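You operate a simulated robot arm through the tools that you are given. There is no shell and no other tool.

You run a simulated robot arm. Do the job below in one go: nothing can be reset, and whatever is moved stays where it is left.

JOB
Gauge the lead apron, set the lead slip's lap by it and nail the slip.
Fine: work gloved; under 2 mm the lap is 40, else 60; both nails above the slip pushed home after it is set; the gauge goes back. Set down upright: thickness gauge.

The check looks at the end state, three seconds after you hand in, the way a careful person would. Anything else that was tipped, shoved, dropped, spilled or broken makes it a failure.

ROBOT AND FRAMES
A 7-joint arm with a two-finger parallel gripper, fixed in place. Base frame: the origin is at the foot of the arm, x ahead of it, y to its left, z up. Readings come in mm, rad, newtons and seconds.
Its first joint turns from -2.304 to 2.304 rad. Payload 3.91 kg.
Tool frame: the origin (TCP) lies between the finger pads and is the grasp point; the fingertips stand 30 mm ahead of it; z points along the fingers, y is the line along which they close. The gripper opens to 110 mm. The fingers are 20 mm wide and 10 mm thick; the gripper's body (48 by 112 mm) begins 55 mm behind the TCP.
Orientation is told as [roll, pitch, yaw] about the base's x, y, z axes, in that order, counted from this pose: with the fingers straight down and closing along the base's y, the tool's x points along the base's -x, its y along +y and its z along -z.

CONTROLS
- The arm moves only by the tool play_rows. Its argument "steps" is a list of rows, each a list of 7 numbers: the shift along the tool's x, y, z in mm, then the turn, a rotation vector about the tool's x, y, z in rad, then the closure in counts, from 0 (fully open) to 255 (shut). In form: [[dx, dy, dz, wx, wy, wz, jaw], ...]. A call has 1 to 20 rows; each row shifts and turns the commanded pose from where the row before left it, along the tool's axes as they then stand. Each row takes 0.2 s and may step no farther than 50 mm and 0.15 rad from the row before; otherwise, or with a gripper value out of range, the whole call is refused. A pose out of reach is approached as far as the arm can. The call stops where the force on the tool passes 50 N (or 10 N more than at its start, if that is more) or the arm is blocked; 0.2 s more then pass. Each finger travels about 108 mm/s and halts on what it meets, pressing with about 38 N; the grip force reading is that of the motor and also rises with nothing between the fingers. The clock runs only during rows and for 0.2 s after the last one: add rows that do not move to give the fingers time. The reply holds the time, the measured pose of the TCP, the force on the tool along the base axes, the opening and the grip force, in the units named above and with some noise, with the torque about the TCP (base axes, N m) and any sound that the robot's microphone picked up.
- Cameras (640 x 400 px; columns grow to the right, rows downward): "scene" is fixed at [398.5, 499.5, 1767.4]; the picture's right is [0.79, 0.61, 0.00], its down [0.52, -0.67, -0.53] and it looks along [-0.32, 0.42, -0.85] (base axes); focal length 322 px, centre (320, 200). "wrist" rides on the gripper at [72, 17, -103] in the tool frame; the picture's right is [-0.23, 0.97, 0.00], its down [-0.76, -0.18, -0.62] and it looks along [-0.61, -0.14, 0.78] (tool axes); focal length 222 px, centre (320, 200). There is no depth. A picture from a camera that has moved, and an enlarged one, comes with that camera's place and axes in the base frame and with its lens.
- capture(camera): a new picture of that camera. No time passes.
- inspect(camera, box): a new picture of the part [left, top, right, bottom] of that camera's present view, enlarged. No time passes.
- finish_job(): hands the job in; it is judged then, once.

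Nothing tells you positions but the pictures and the camera data. Unless the task says otherwise, let go and move clear before handing in.

The tools are called as name(argument=value, ...) on one line, values as JSON. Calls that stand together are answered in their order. play_rows: Moves the arm, as the interface text tells. Its arguments: {"type":"object","properties":{"steps":{"type":"array"}},"required":["steps"]} The other tools are called the same way: capture (camera) takes a picture; inspect (camera, box) takes an enlarged picture of a part of a camera's view; finish_job () hands the job in.

At the start:

```text
clock: 0.0
eef_pos: [237.3, 604.1, 1425.2]
tcp_rot: [0.0, -0.001, 0.001]
ft_force: [-0.8, 0.1, 0.4]
moment: [0.02, -0.02, -0.03]
opening: 109.9
finger_force: 0.0
```

scene: 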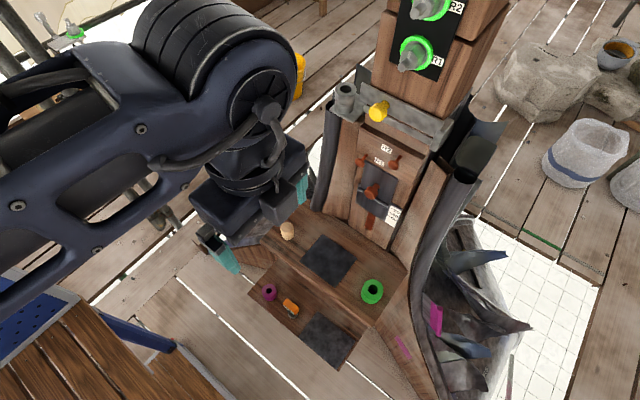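
wrist: 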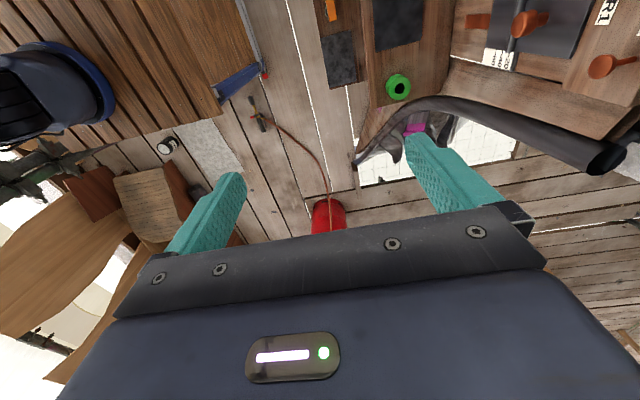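

I see a wooden post-like structure with lead sheet pieces, nails and labels, and the arm standing over it. I'll look at enlarged views first before moving anything.

inspect(camera="scene", box=[320, 60, 480, 160])

inspect(camera="scene", box=[320, 140, 448, 240])

inspect(camera="scene", box=[230, 200, 430, 380])

inspect(camera="scene", box=[380, 0, 520, 90])

inspect(camera="scene", box=[170, 130, 330, 280])

```text
4.00 times, centred on (400, 110) of scene
camera zoom: at [398.5, 499.5, 1767.4], right [0.79, 0.61, 0.0], down [0.52, -0.67, -0.53], along [-0.32, 0.42, -0.85], focal length 1287 px, centre (0, 560)
```

zoom: 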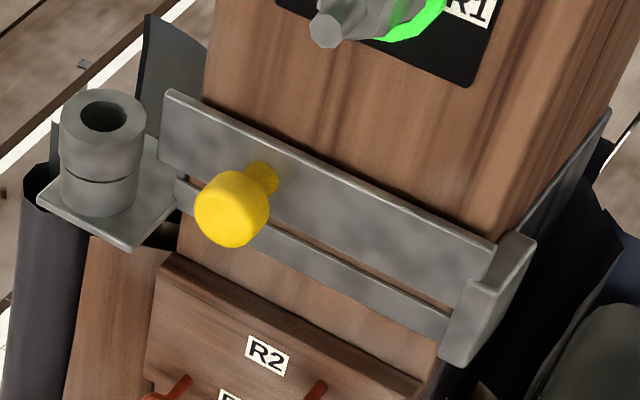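

```text
4.00 times, centred on (384, 190) of scene
camera zoom: at [398.5, 499.5, 1767.4], right [0.79, 0.61, 0.0], down [0.52, -0.67, -0.53], along [-0.32, 0.42, -0.85], focal length 1287 px, centre (64, 240)
```

zoom: 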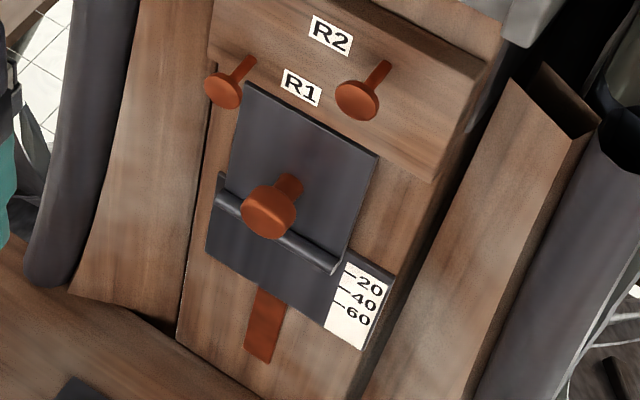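

```text
2.22 times, centred on (330, 290) of scene
camera zoom: at [398.5, 499.5, 1767.4], right [0.79, 0.61, 0.0], down [0.52, -0.67, -0.53], along [-0.32, 0.42, -0.85], focal length 715 px, centre (298, 0)
```

zoom: 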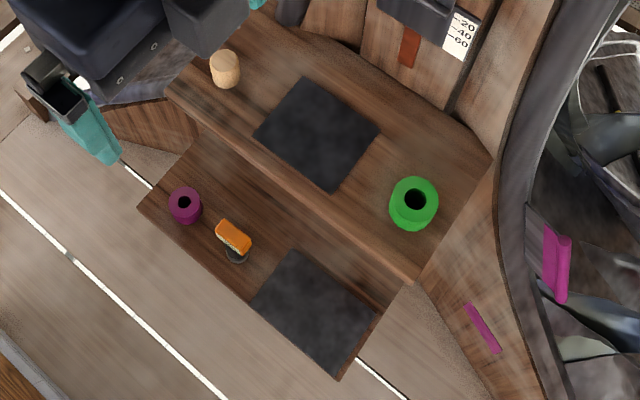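

```text
4.44 times, centred on (450, 45) of scene
camera zoom: at [398.5, 499.5, 1767.4], right [0.79, 0.61, 0.0], down [0.52, -0.67, -0.53], along [-0.32, 0.42, -0.85], focal length 1430 px, centre (-258, 889)
```

zoom: 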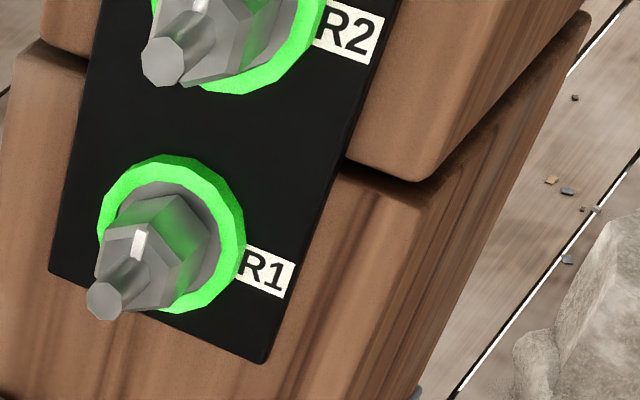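

```text
2.67 times, centred on (250, 205) of scene
camera zoom: at [398.5, 499.5, 1767.4], right [0.79, 0.61, 0.0], down [0.52, -0.67, -0.53], along [-0.32, 0.42, -0.85], focal length 858 px, centre (507, 187)
```

zoom: 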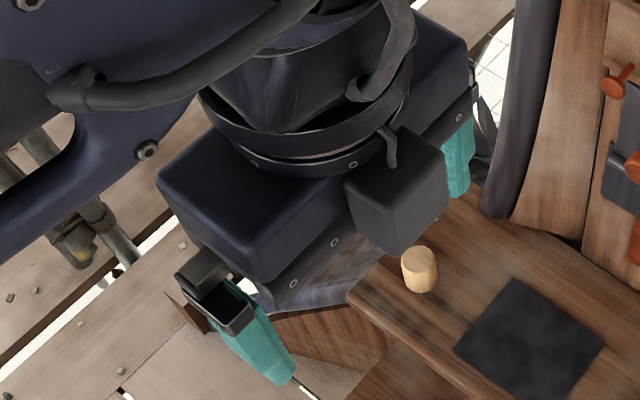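

The view shows a slide with a 20/40/60 scale, two orange nails above it, and several small items on a stepped bench. I'll study the wrist view and the remaining regions of the scene picture.

inspect(camera="wrist", box=[440, 0, 640, 125])

inspect(camera="wrist", box=[300, 0, 480, 120])

inspect(camera="wrist", box=[0, 80, 260, 240])

inspect(camera="scene", box=[0, 0, 160, 100])

inspect(camera="scene", box=[480, 0, 640, 220])

inspect(camera="scene", box=[390, 190, 640, 400])

inspect(camera="scene", box=[0, 240, 250, 400])

inspect(camera="wrist", box=[160, 120, 540, 260])

```text
3.20 times, centred on (540, 62) of wrist
camera zoom: at [164.5, 620.3, 1528.6], right [0.23, 0.97, 0.0], down [0.76, -0.18, 0.62], along [0.61, -0.14, -0.78], focal length 711 px, centre (-384, 640)
```

zoom: 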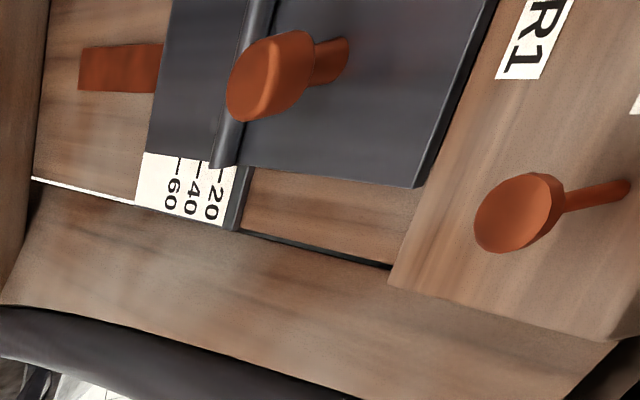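

```text
3.33 times, centred on (390, 60) of wrist
camera zoom: at [164.5, 620.3, 1528.6], right [0.23, 0.97, 0.0], down [0.76, -0.18, 0.62], along [0.61, -0.14, -0.78], focal length 740 px, centre (87, 667)
```

zoom: 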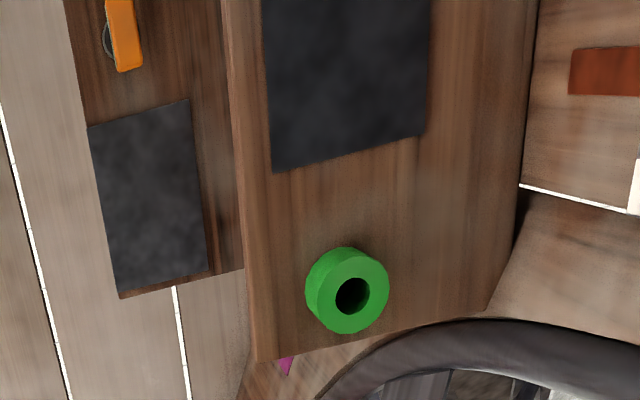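

```text
2.46 times, centred on (130, 160) of wrist
camera zoom: at [164.5, 620.3, 1528.6], right [0.23, 0.97, 0.0], down [0.76, -0.18, 0.62], along [0.61, -0.14, -0.78], focal length 547 px, centre (788, 298)
```

zoom: 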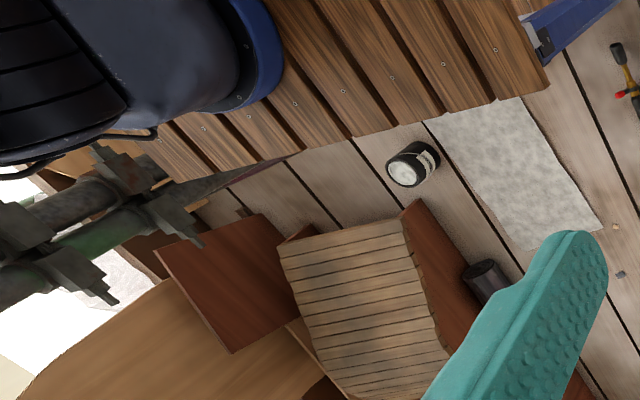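

```text
4.00 times, centred on (80, 50) of scene
camera zoom: at [398.5, 499.5, 1767.4], right [0.79, 0.61, 0.0], down [0.52, -0.67, -0.53], along [-0.32, 0.42, -0.85], focal length 1287 px, centre (1280, 800)
```

zoom: 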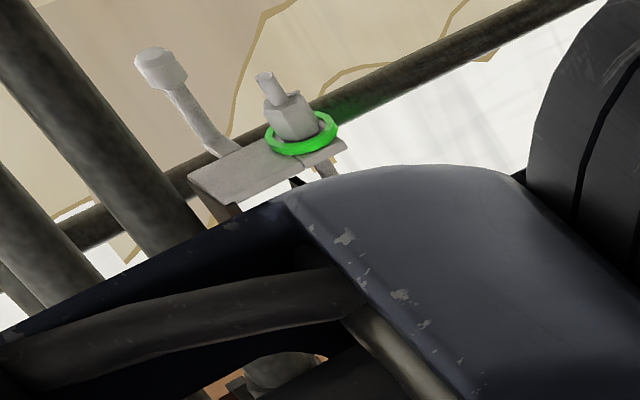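

```text
1.82 times, centred on (560, 110) of scene
camera zoom: at [398.5, 499.5, 1767.4], right [0.79, 0.61, 0.0], down [0.52, -0.67, -0.53], along [-0.32, 0.42, -0.85], focal length 585 px, centre (-116, 364)
```

zoom: 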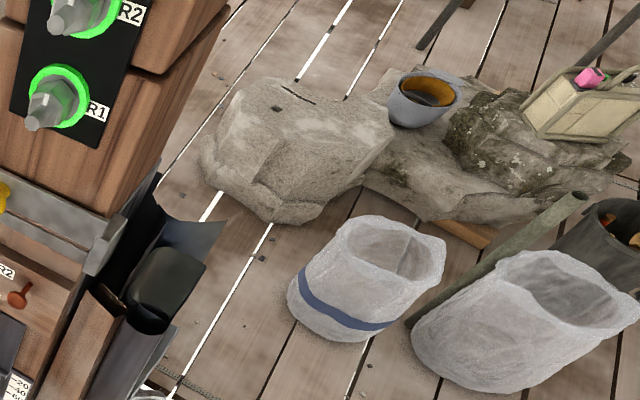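

```text
1.90 times, centred on (515, 295) of scene
camera zoom: at [398.5, 499.5, 1767.4], right [0.79, 0.61, 0.0], down [0.52, -0.67, -0.53], along [-0.32, 0.42, -0.85], focal length 613 px, centre (-51, 19)
```

zoom: 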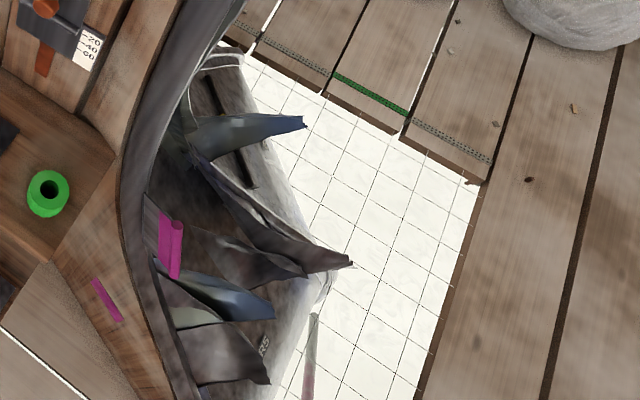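

```text
2.50 times, centred on (125, 320) of scene
camera zoom: at [398.5, 499.5, 1767.4], right [0.79, 0.61, 0.0], down [0.52, -0.67, -0.53], along [-0.32, 0.42, -0.85], focal length 805 px, centre (808, -100)
```

zoom: 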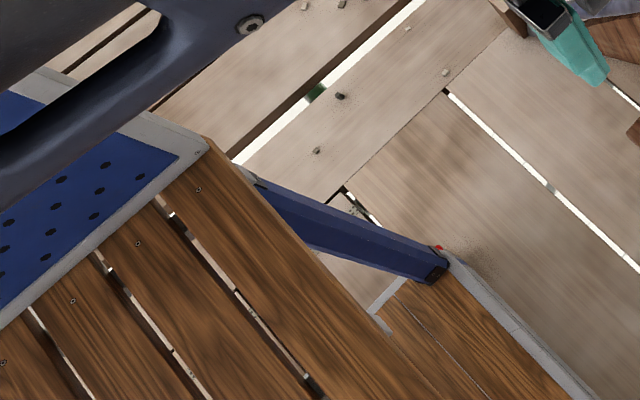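

```text
1.68 times, centred on (350, 190) of wrist
camera zoom: at [164.5, 620.3, 1528.6], right [0.23, 0.97, 0.0], down [0.76, -0.18, 0.62], along [0.61, -0.14, -0.78], focal length 374 px, centre (270, 217)
```

zoom: 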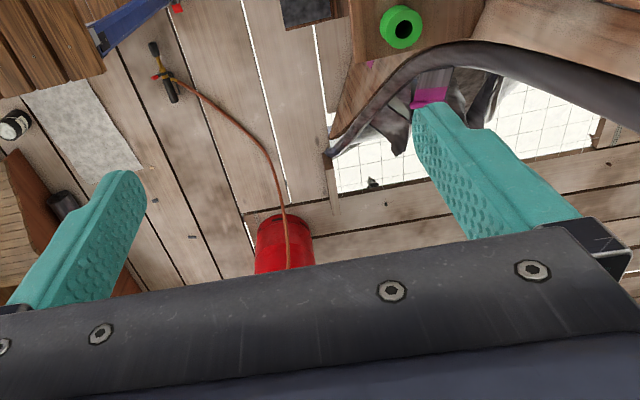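

I take the slide face to be vertical at about y = 915, with its knob near (237, 917, 1109) and nails near (271, 908, 1255) and (197, 908, 1204). The bench is near z = 850. Next I turn the tool 90° in yaw, so the wrist camera looks towards the face.

play_rows(steps=[[0, 0, 0, 0, 0, -0.1428, 0], [0, 0, 0, 0, 0, -0.1428, 0], [0, 0, 0, 0, 0, -0.1428, 0], [0, 0, 0, 0, 0, -0.1428, 0], [0, 0, 0, 0, 0, -0.1428, 0], [0, 0, 0, 0, 0, -0.1428, 0], [0, 0, 0, 0, 0, -0.1428, 0], [0, 0, 0, 0, 0, -0.1428, 0], [0, 0, 0, 0, 0, -0.1428, 0], [0, 0, 0, 0, 0, -0.1428, 0], [0, 0, 0, 0, 0, -0.1428, 0]])

capture(camera="wrist")

capture(camera="scene")

```text
clock: 2.4
eef_pos: [236.6, 604.2, 1426.8]
tcp_rot: [0.0, 0.001, 1.57]
ft_force: [-0.7, -0.2, 0.5]
moment: [-0.01, -0.02, 0.01]
opening: 110.0
finger_force: 0.1
```

```text
taken
camera wrist: at [220.0, 531.3, 1528.5], right [-0.97, 0.23, 0.0], down [0.18, 0.76, 0.62], along [0.14, 0.61, -0.78], focal length 222 px, centre (320, 200)
```

wrist: 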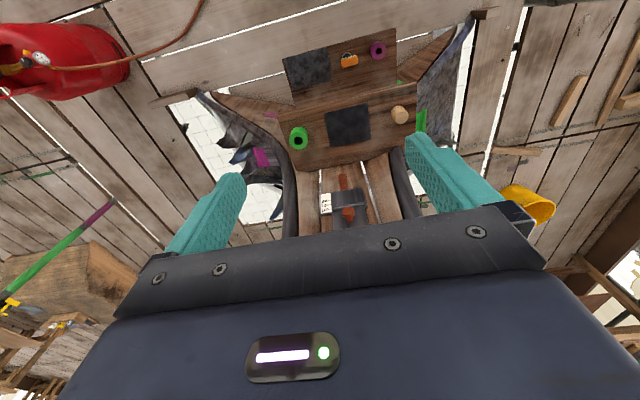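

```text
taken
```

scene: 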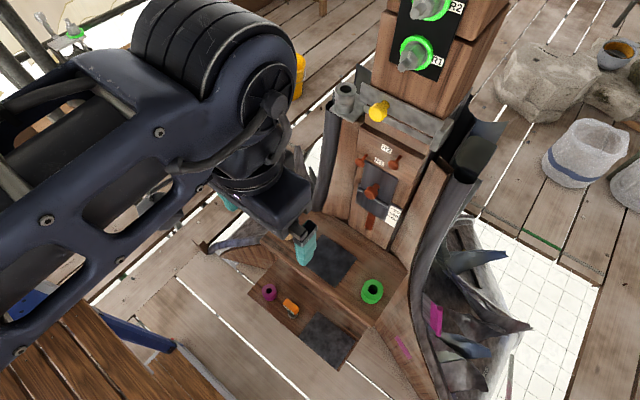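

The wrist camera now looks towards the face, upside down. I'll enlarge the bench items and the slide.

inspect(camera="wrist", box=[260, 30, 430, 136])

inspect(camera="wrist", box=[270, 140, 440, 246])

inspect(camera="wrist", box=[170, 60, 330, 220])

inspect(camera="wrist", box=[400, 0, 560, 230])

inspect(camera="scene", box=[180, 80, 340, 260])

```text
3.76 times, centred on (345, 83) of wrist
camera zoom: at [220.0, 531.3, 1528.5], right [-0.97, 0.23, 0.0], down [0.18, 0.76, 0.62], along [0.14, 0.61, -0.78], focal length 836 px, centre (226, 640)
```

zoom: 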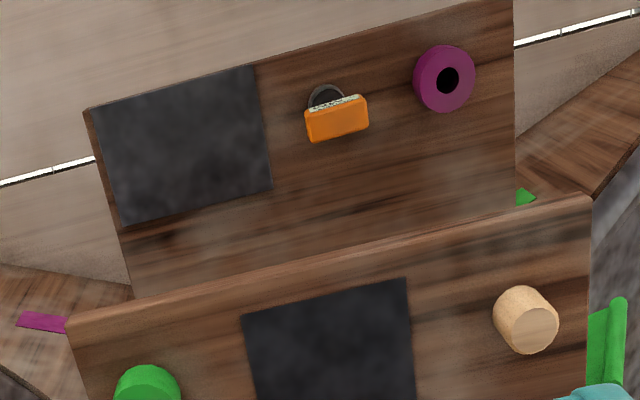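

```text
3.76 times, centred on (355, 193) of wrist
camera zoom: at [220.0, 531.3, 1528.5], right [-0.97, 0.23, 0.0], down [0.18, 0.76, 0.62], along [0.14, 0.61, -0.78], focal length 836 px, centre (188, 226)
```

zoom: 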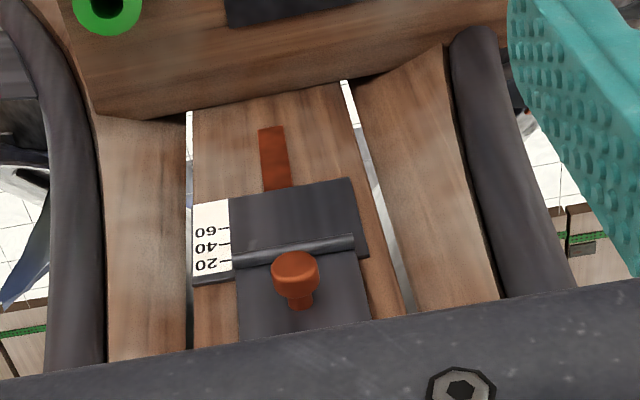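

```text
2.50 times, centred on (250, 140) of wrist
camera zoom: at [220.0, 531.3, 1528.5], right [-0.97, 0.23, 0.0], down [0.18, 0.76, 0.62], along [0.14, 0.61, -0.78], focal length 555 px, centre (495, 350)
```

zoom: 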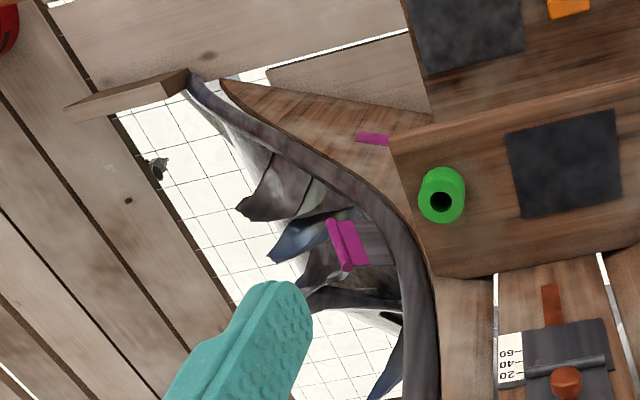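

```text
1.74 times, centred on (480, 115) of wrist
camera zoom: at [220.0, 531.3, 1528.5], right [-0.97, 0.23, 0.0], down [0.18, 0.76, 0.62], along [0.14, 0.61, -0.78], focal length 386 px, centre (42, 348)
```

zoom: 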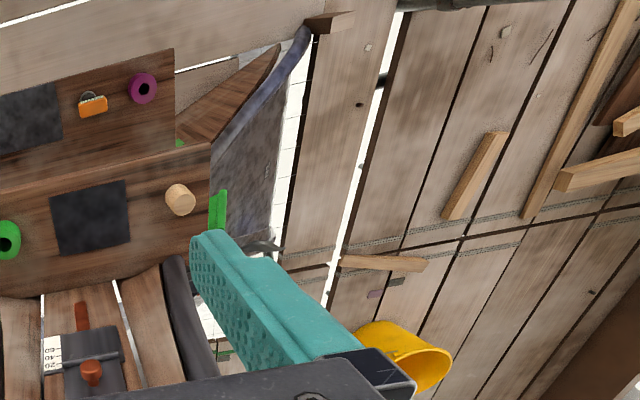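

```text
2.22 times, centred on (260, 170) of scene
camera zoom: at [398.5, 499.5, 1767.4], right [0.79, 0.61, 0.0], down [0.52, -0.67, -0.53], along [-0.32, 0.42, -0.85], focal length 715 px, centre (453, 267)
```

zoom: 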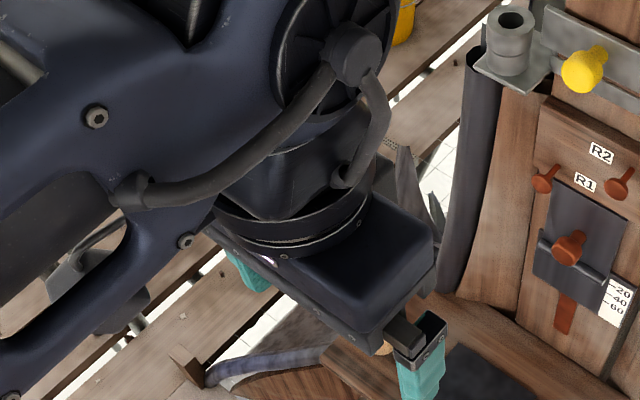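

The orange gauge seems to sit on the lower shelf near (134, 670, ~520), and the upper bench is near z ≈ 830. I'll lower and pull back the arm for a closer view of the benches.

play_rows(steps=[[30, 15, 40, 0, 0, 0, 0], [30, 15, 45, 0, 0, 0, 0], [30, 15, 45, 0, 0, 0, 0], [10, 15, 45, 0, 0, 0, 0], [0, 0, 45, 0, 0, 0, 0], [0, 0, 0, 0, 0, 0, 0]])

capture(camera="wrist")

capture(camera="scene")

```text
refused: row 1 steps farther than a row can; nothing moved
```

```text
taken
camera wrist: at [220.0, 531.3, 1528.5], right [-0.97, 0.23, 0.0], down [0.18, 0.76, 0.62], along [0.14, 0.61, -0.78], focal length 222 px, centre (320, 200)
```

wrist: 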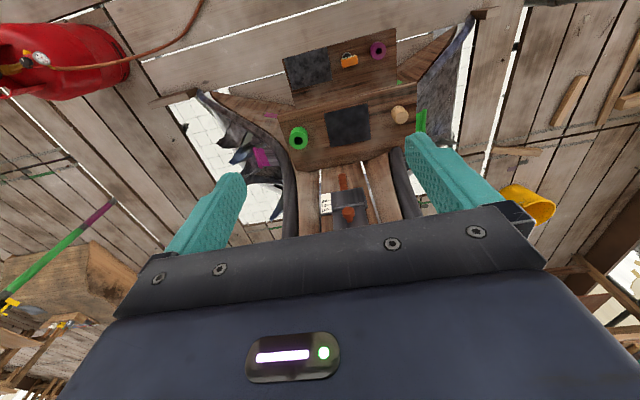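

```text
taken
```

scene: 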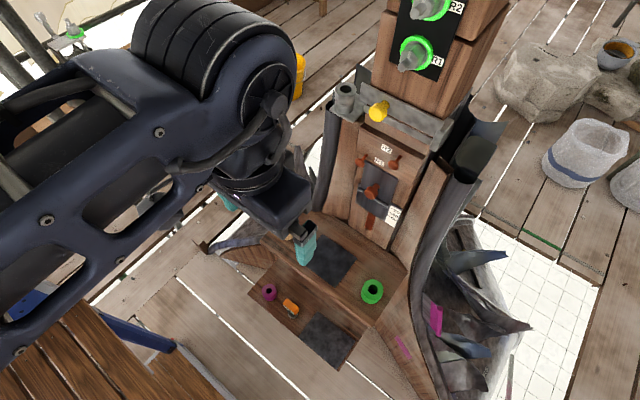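

The row was longer than 50 mm, so nothing moved. I'll send the same path in smaller steps.

play_rows(steps=[[20, 10, 40, 0, 0, 0, 0], [20, 10, 40, 0, 0, 0, 0], [20, 10, 40, 0, 0, 0, 0], [20, 10, 40, 0, 0, 0, 0], [20, 10, 40, 0, 0, 0, 0], [0, 0, 0, 0, 0, 0, 0]])

capture(camera="wrist")

capture(camera="scene")

```text
clock: 3.8
eef_pos: [185.7, 503.0, 1224.9]
tcp_rot: [0.001, 0.0, 1.57]
ft_force: [0.3, -0.2, -0.5]
moment: [0.0, 0.0, -0.02]
opening: 109.9
finger_force: 0.0
```

```text
taken
camera wrist: at [168.4, 430.1, 1327.4], right [-0.97, 0.23, 0.0], down [0.18, 0.76, 0.62], along [0.14, 0.61, -0.78], focal length 222 px, centre (320, 200)
```

wrist: 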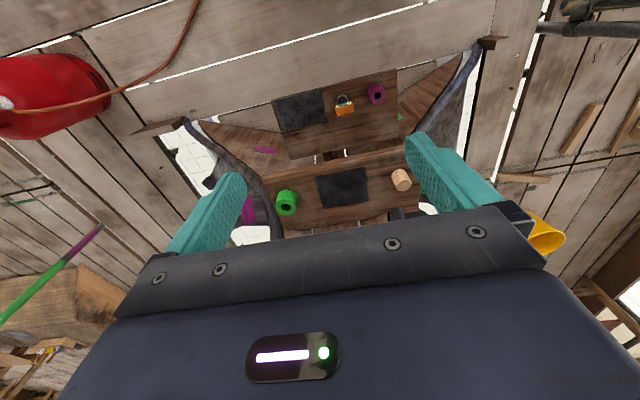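

```text
taken
```

scene: 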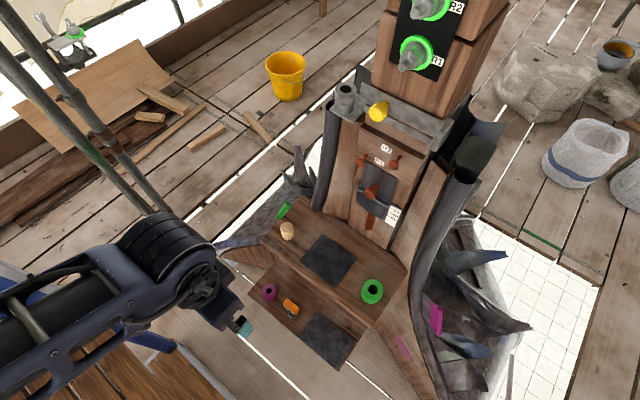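

The arm is now clear of the scene camera's view of the structure. I'll enlarge the benches and the structure.

inspect(camera="wrist", box=[260, 70, 430, 170])

inspect(camera="wrist", box=[310, 80, 400, 130])

inspect(camera="wrist", box=[260, 140, 430, 240])

inspect(camera="scene", box=[250, 270, 330, 330])

inspect(camera="scene", box=[210, 150, 330, 280])

inspect(camera="scene", box=[30, 0, 190, 100])

inspect(camera="scene", box=[320, 220, 440, 390])

inspect(camera="scene", box=[320, 70, 400, 130])

```text
3.76 times, centred on (345, 120) of wrist
camera zoom: at [168.4, 430.1, 1327.4], right [-0.97, 0.23, 0.0], down [0.18, 0.76, 0.62], along [0.14, 0.61, -0.78], focal length 836 px, centre (226, 501)
```

zoom: 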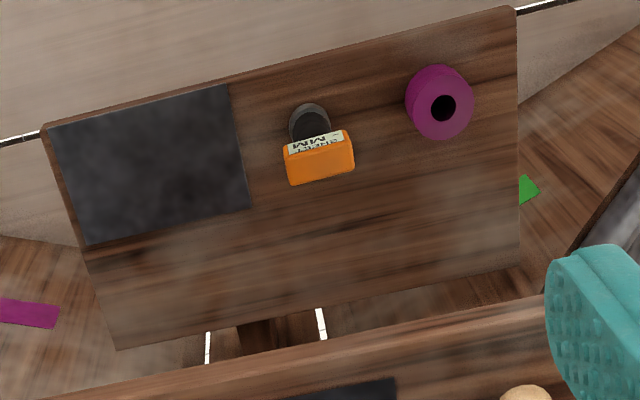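

```text
7.11 times, centred on (355, 105) of wrist
camera zoom: at [168.4, 430.1, 1327.4], right [-0.97, 0.23, 0.0], down [0.18, 0.76, 0.62], along [0.14, 0.61, -0.78], focal length 1580 px, centre (71, 876)
```

zoom: 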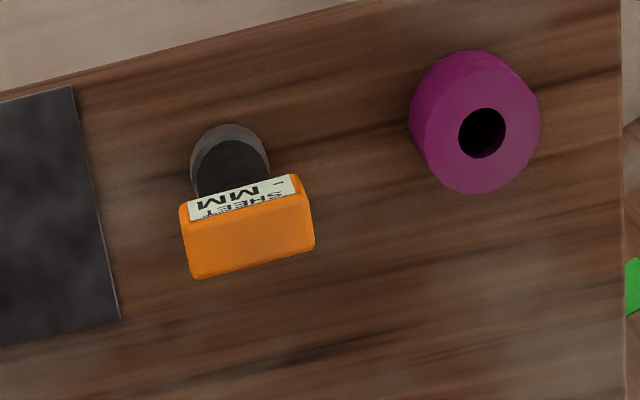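

```text
3.76 times, centred on (345, 190) of wrist
camera zoom: at [168.4, 430.1, 1327.4], right [-0.97, 0.23, 0.0], down [0.18, 0.76, 0.62], along [0.14, 0.61, -0.78], focal length 836 px, centre (226, 238)
```

zoom: 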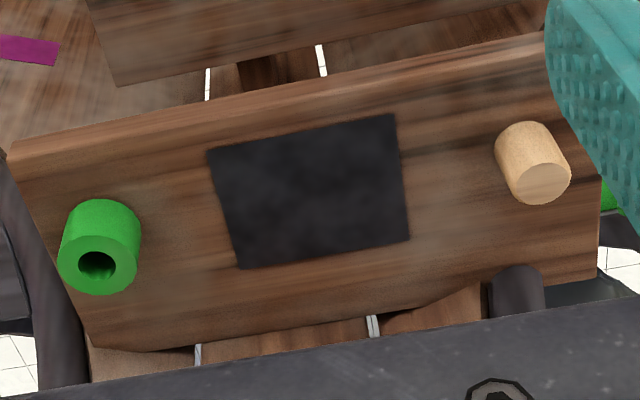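

```text
6.67 times, centred on (290, 300) of scene
camera zoom: at [398.5, 499.5, 1767.4], right [0.79, 0.61, 0.0], down [0.52, -0.67, -0.53], along [-0.32, 0.42, -0.85], focal length 2146 px, centre (520, -467)
```

zoom: 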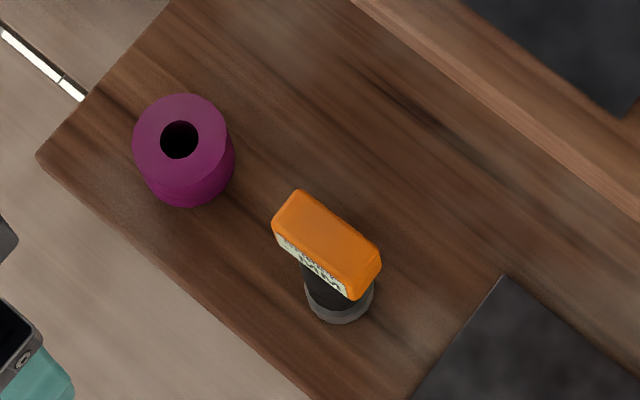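

```text
3.08 times, centred on (270, 215) of scene
camera zoom: at [398.5, 499.5, 1767.4], right [0.79, 0.61, 0.0], down [0.52, -0.67, -0.53], along [-0.32, 0.42, -0.85], focal length 990 px, centre (474, 154)
```

zoom: 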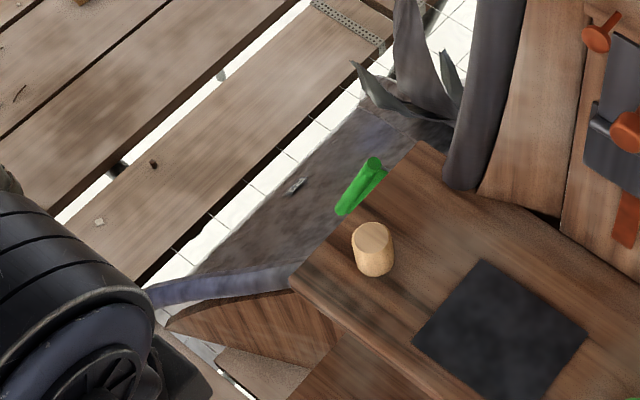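

```text
4.00 times, centred on (110, 50) of scene
camera zoom: at [398.5, 499.5, 1767.4], right [0.79, 0.61, 0.0], down [0.52, -0.67, -0.53], along [-0.32, 0.42, -0.85], focal length 1287 px, centre (1160, 800)
```

zoom: 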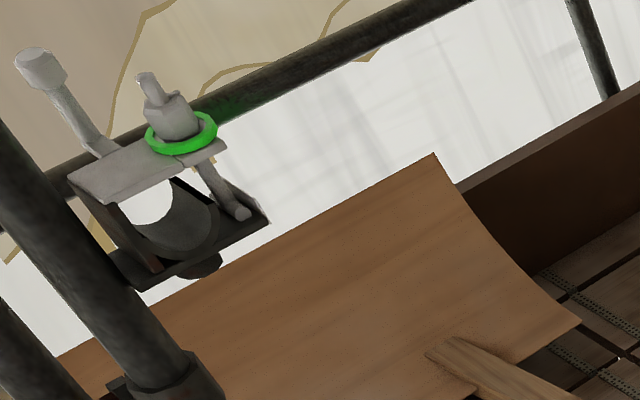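

```text
2.35 times, centred on (380, 305) of scene
camera zoom: at [398.5, 499.5, 1767.4], right [0.79, 0.61, 0.0], down [0.52, -0.67, -0.53], along [-0.32, 0.42, -0.85], focal length 757 px, centre (179, -47)
```

zoom: 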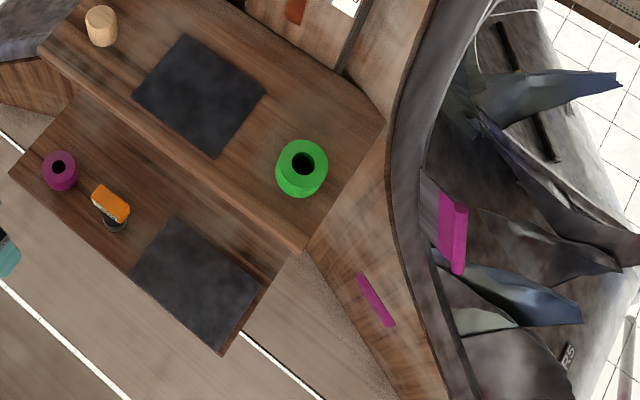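

```text
6.67 times, centred on (360, 100) of scene
camera zoom: at [398.5, 499.5, 1767.4], right [0.79, 0.61, 0.0], down [0.52, -0.67, -0.53], along [-0.32, 0.42, -0.85], focal length 2146 px, centre (53, 867)
```

zoom: 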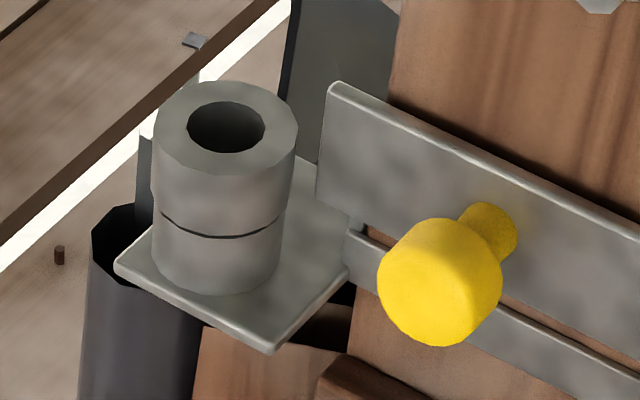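

The orange gauge carries a "SHEET MM –" display and stands on a dark foot. I still need to find which sheet is the lead apron and whether a glove is kept anywhere, so I'll look at more details.

inspect(camera="scene", box=[560, 0, 640, 100])

inspect(camera="scene", box=[450, 340, 530, 400])

inspect(camera="scene", box=[260, 150, 320, 220])

inspect(camera="scene", box=[280, 300, 380, 370])

inspect(camera="scene", box=[290, 220, 390, 300])

inspect(camera="scene", box=[410, 90, 520, 200])

inspect(camera="scene", box=[260, 40, 340, 110])

inspect(camera="wrist", box=[0, 200, 140, 400])

inspect(camera="wrist", box=[480, 180, 640, 320])

inspect(camera="wrist", box=[160, 110, 280, 250])

```text
4.00 times, centred on (600, 50) of scene
camera zoom: at [398.5, 499.5, 1767.4], right [0.79, 0.61, 0.0], down [0.52, -0.67, -0.53], along [-0.32, 0.42, -0.85], focal length 1287 px, centre (-800, 800)
```

zoom: 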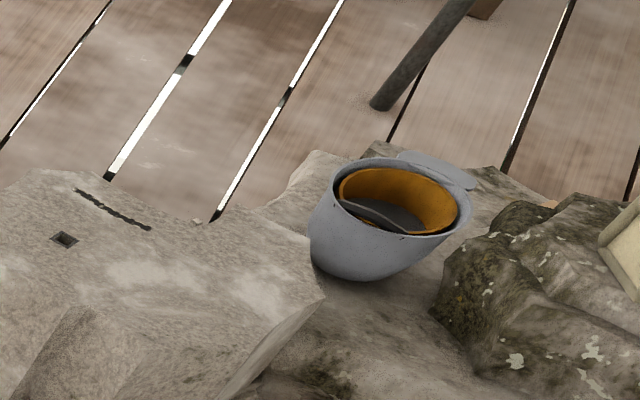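

```text
6.67 times, centred on (490, 370) of scene
camera zoom: at [398.5, 499.5, 1767.4], right [0.79, 0.61, 0.0], down [0.52, -0.67, -0.53], along [-0.32, 0.42, -0.85], focal length 2146 px, centre (-813, -933)
```

zoom: 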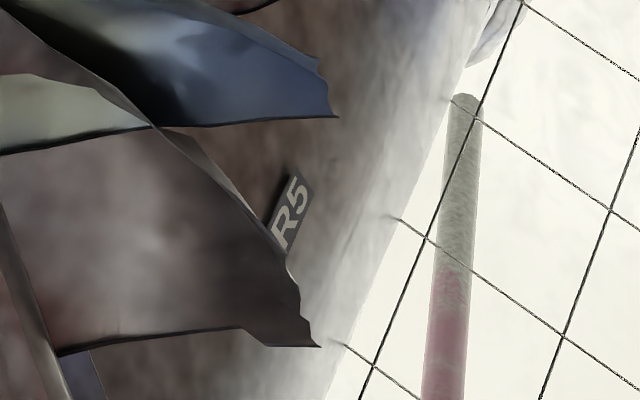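

```text
5.71 times, centred on (290, 185) of scene
camera zoom: at [398.5, 499.5, 1767.4], right [0.79, 0.61, 0.0], down [0.52, -0.67, -0.53], along [-0.32, 0.42, -0.85], focal length 1839 px, centre (491, 286)
```

zoom: 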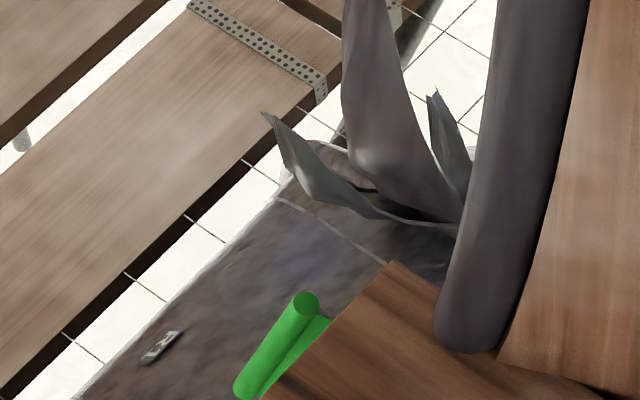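

```text
5.71 times, centred on (330, 335) of scene
camera zoom: at [398.5, 499.5, 1767.4], right [0.79, 0.61, 0.0], down [0.52, -0.67, -0.53], along [-0.32, 0.42, -0.85], focal length 1839 px, centre (263, -571)
```

zoom: 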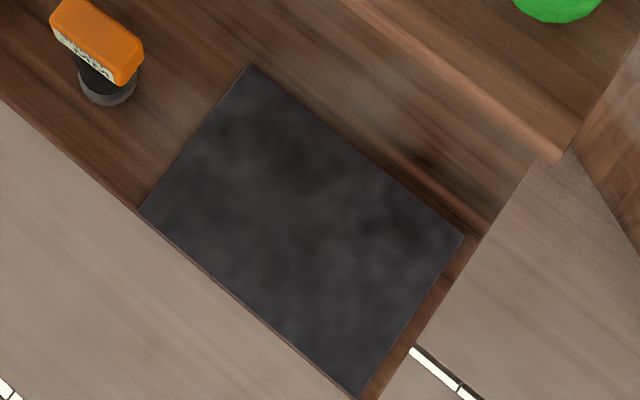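

```text
5.00 times, centred on (340, 260) of scene
camera zoom: at [398.5, 499.5, 1767.4], right [0.79, 0.61, 0.0], down [0.52, -0.67, -0.53], along [-0.32, 0.42, -0.85], focal length 1609 px, centre (220, -100)
```

zoom: 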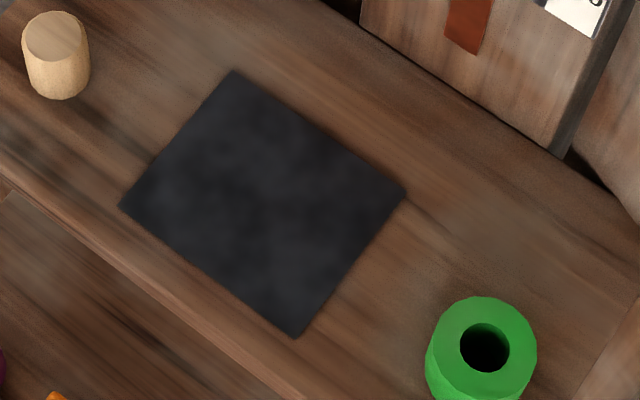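

```text
3.64 times, centred on (465, 145) of scene
camera zoom: at [398.5, 499.5, 1767.4], right [0.79, 0.61, 0.0], down [0.52, -0.67, -0.53], along [-0.32, 0.42, -0.85], focal length 1170 px, centre (-207, 400)
```

zoom: 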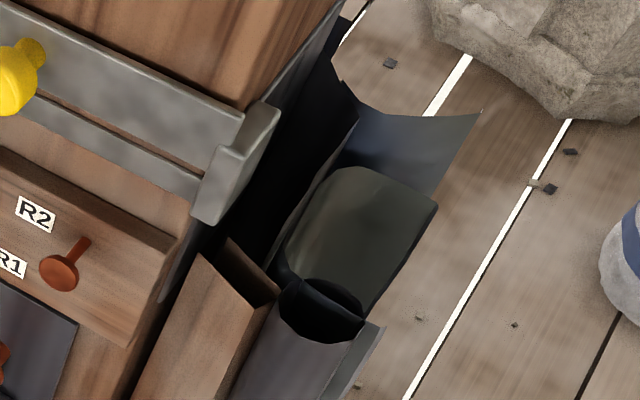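

```text
5.71 times, centred on (300, 75) of scene
camera zoom: at [398.5, 499.5, 1767.4], right [0.79, 0.61, 0.0], down [0.52, -0.67, -0.53], along [-0.32, 0.42, -0.85], focal length 1839 px, centre (434, 914)
```

zoom: 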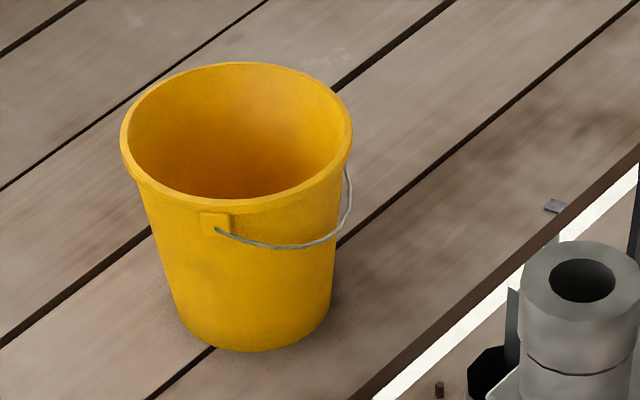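

```text
2.00 times, centred on (70, 300) of wrist
camera zoom: at [168.4, 430.1, 1327.4], right [-0.97, 0.23, 0.0], down [0.18, 0.76, 0.62], along [0.14, 0.61, -0.78], focal length 444 px, centre (820, 0)
```

zoom: 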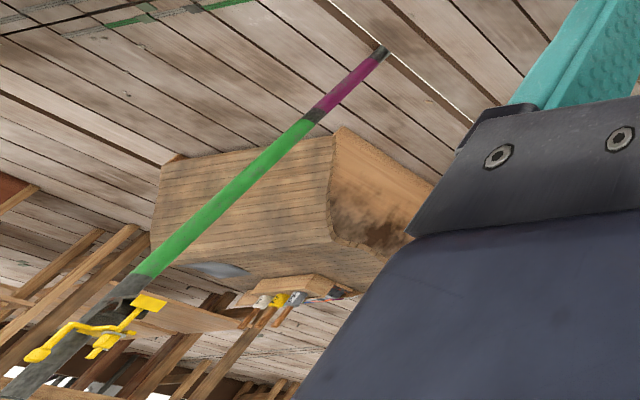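

```text
2.86 times, centred on (560, 250) of wrist
camera zoom: at [168.4, 430.1, 1327.4], right [-0.97, 0.23, 0.0], down [0.18, 0.76, 0.62], along [0.14, 0.61, -0.78], focal length 635 px, centre (-366, 57)
```

zoom: 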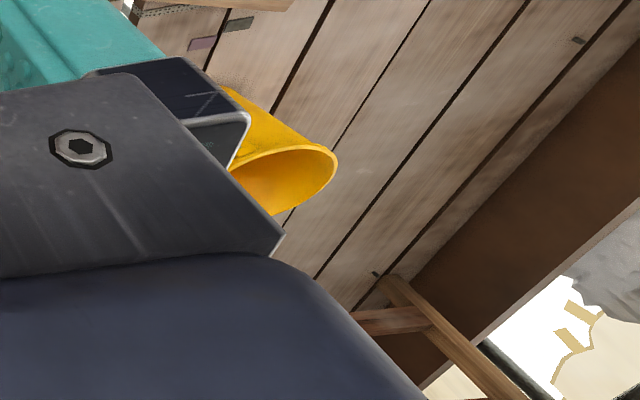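

```text
2.86 times, centred on (220, 180) of wrist
camera zoom: at [168.4, 430.1, 1327.4], right [-0.97, 0.23, 0.0], down [0.18, 0.76, 0.62], along [0.14, 0.61, -0.78], focal length 635 px, centre (606, 257)
```

zoom: 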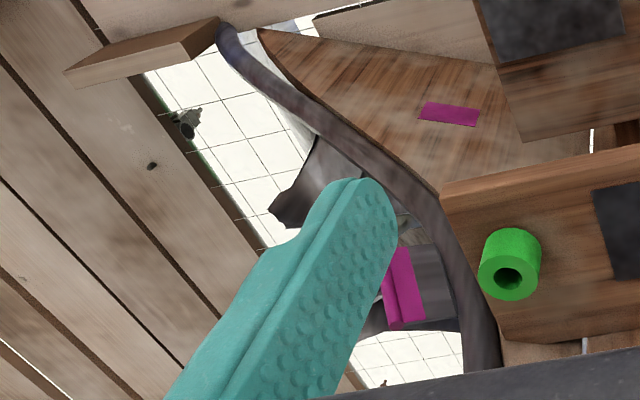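

Enlarged pictures stay sharp, so I can zoom in hard. I'll check the edges of both dark sheets, the gauge's display and the scale.

inspect(camera="scene", box=[340, 335, 372, 371])

inspect(camera="scene", box=[325, 270, 357, 290])

inspect(camera="scene", box=[278, 292, 310, 322])

inspect(camera="scene", box=[376, 196, 408, 232])

inspect(camera="wrist", box=[330, 90, 362, 120])

inspect(camera="scene", box=[268, 185, 292, 215])

inspect(camera="wrist", box=[280, 60, 330, 140])

inspect(camera="wrist", box=[310, 165, 375, 210])

```text
11.11 times, centred on (356, 353) of scene
camera zoom: at [398.5, 499.5, 1767.4], right [0.79, 0.61, 0.0], down [0.52, -0.67, -0.53], along [-0.32, 0.42, -0.85], focal length 3576 px, centre (-80, -1500)
```

zoom: 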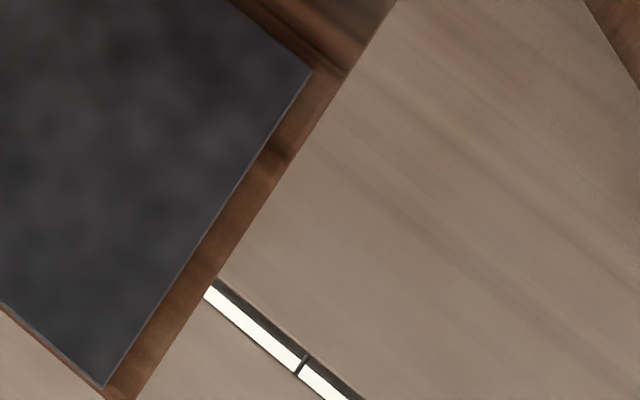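

```text
16.00 times, centred on (341, 280) of scene
camera zoom: at [398.5, 499.5, 1767.4], right [0.79, 0.61, 0.0], down [0.52, -0.67, -0.53], along [-0.32, 0.42, -0.85], focal length 5150 px, centre (-16, -1080)
```

zoom: 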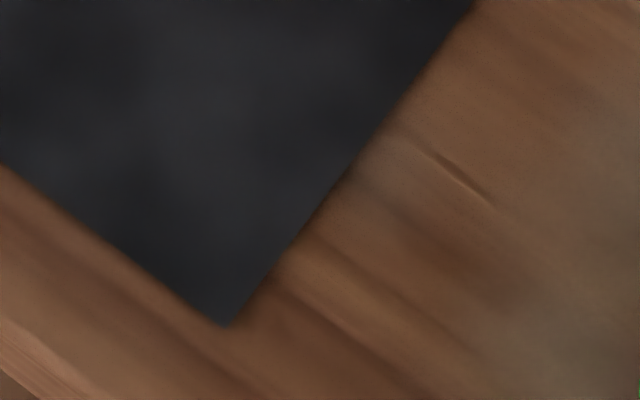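

```text
13.33 times, centred on (294, 307) of scene
camera zoom: at [398.5, 499.5, 1767.4], right [0.79, 0.61, 0.0], down [0.52, -0.67, -0.53], along [-0.32, 0.42, -0.85], focal length 4292 px, centre (667, -1227)
```

zoom: 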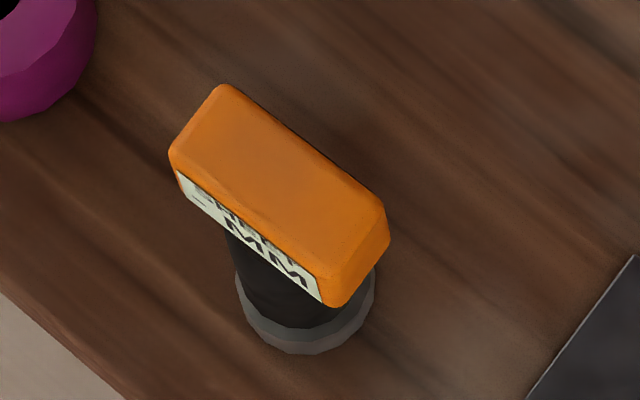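

```text
11.11 times, centred on (392, 214) of scene
camera zoom: at [398.5, 499.5, 1767.4], right [0.79, 0.61, 0.0], down [0.52, -0.67, -0.53], along [-0.32, 0.42, -0.85], focal length 3576 px, centre (-480, 44)
```

zoom: 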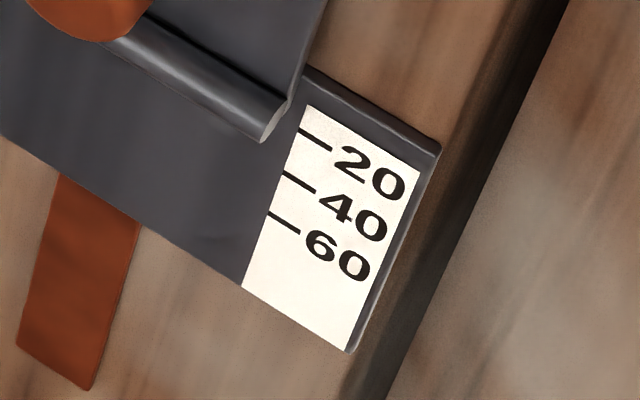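

```text
13.33 times, centred on (346, 105) of wrist
camera zoom: at [168.4, 430.1, 1327.4], right [-0.97, 0.23, 0.0], down [0.18, 0.76, 0.62], along [0.14, 0.61, -0.78], focal length 2962 px, centre (-27, 1467)
```

zoom: 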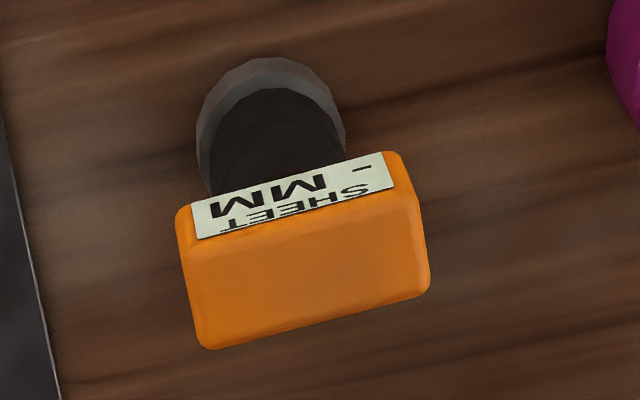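

```text
13.33 times, centred on (280, 200) of scene
camera zoom: at [398.5, 499.5, 1767.4], right [0.79, 0.61, 0.0], down [0.52, -0.67, -0.53], along [-0.32, 0.42, -0.85], focal length 4292 px, centre (853, 200)
```

zoom: 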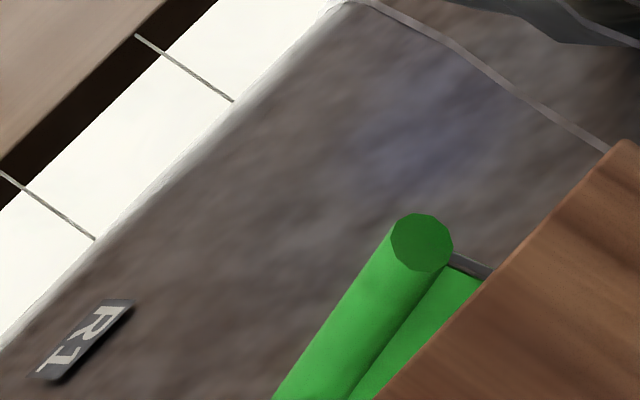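

```text
5.00 times, centred on (305, 100) of wrist
camera zoom: at [168.4, 430.1, 1327.4], right [-0.97, 0.23, 0.0], down [0.18, 0.76, 0.62], along [0.14, 0.61, -0.78], focal length 1111 px, centre (395, 700)
```

zoom: 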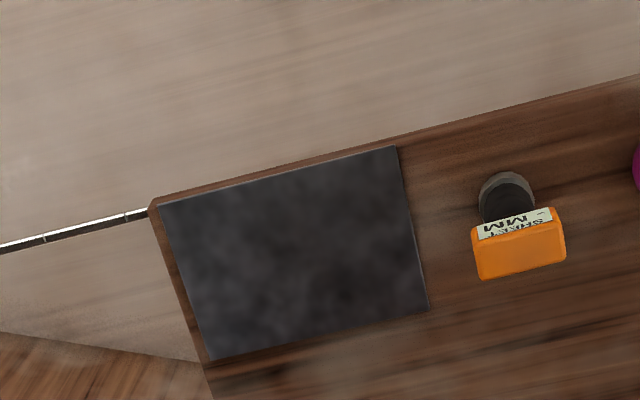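

```text
8.89 times, centred on (342, 188) of wrist
camera zoom: at [168.4, 430.1, 1327.4], right [-0.97, 0.23, 0.0], down [0.18, 0.76, 0.62], along [0.14, 0.61, -0.78], focal length 1974 px, centre (120, 311)
```

zoom: 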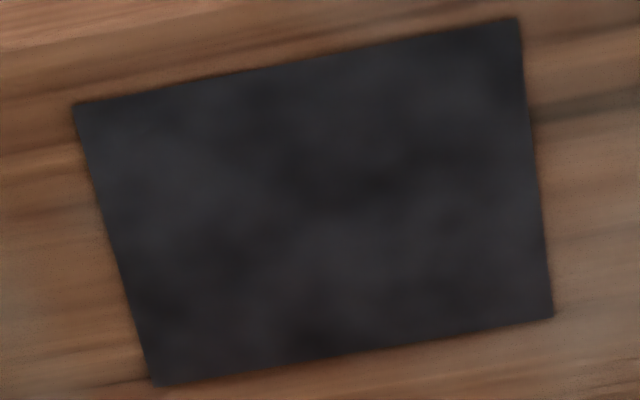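

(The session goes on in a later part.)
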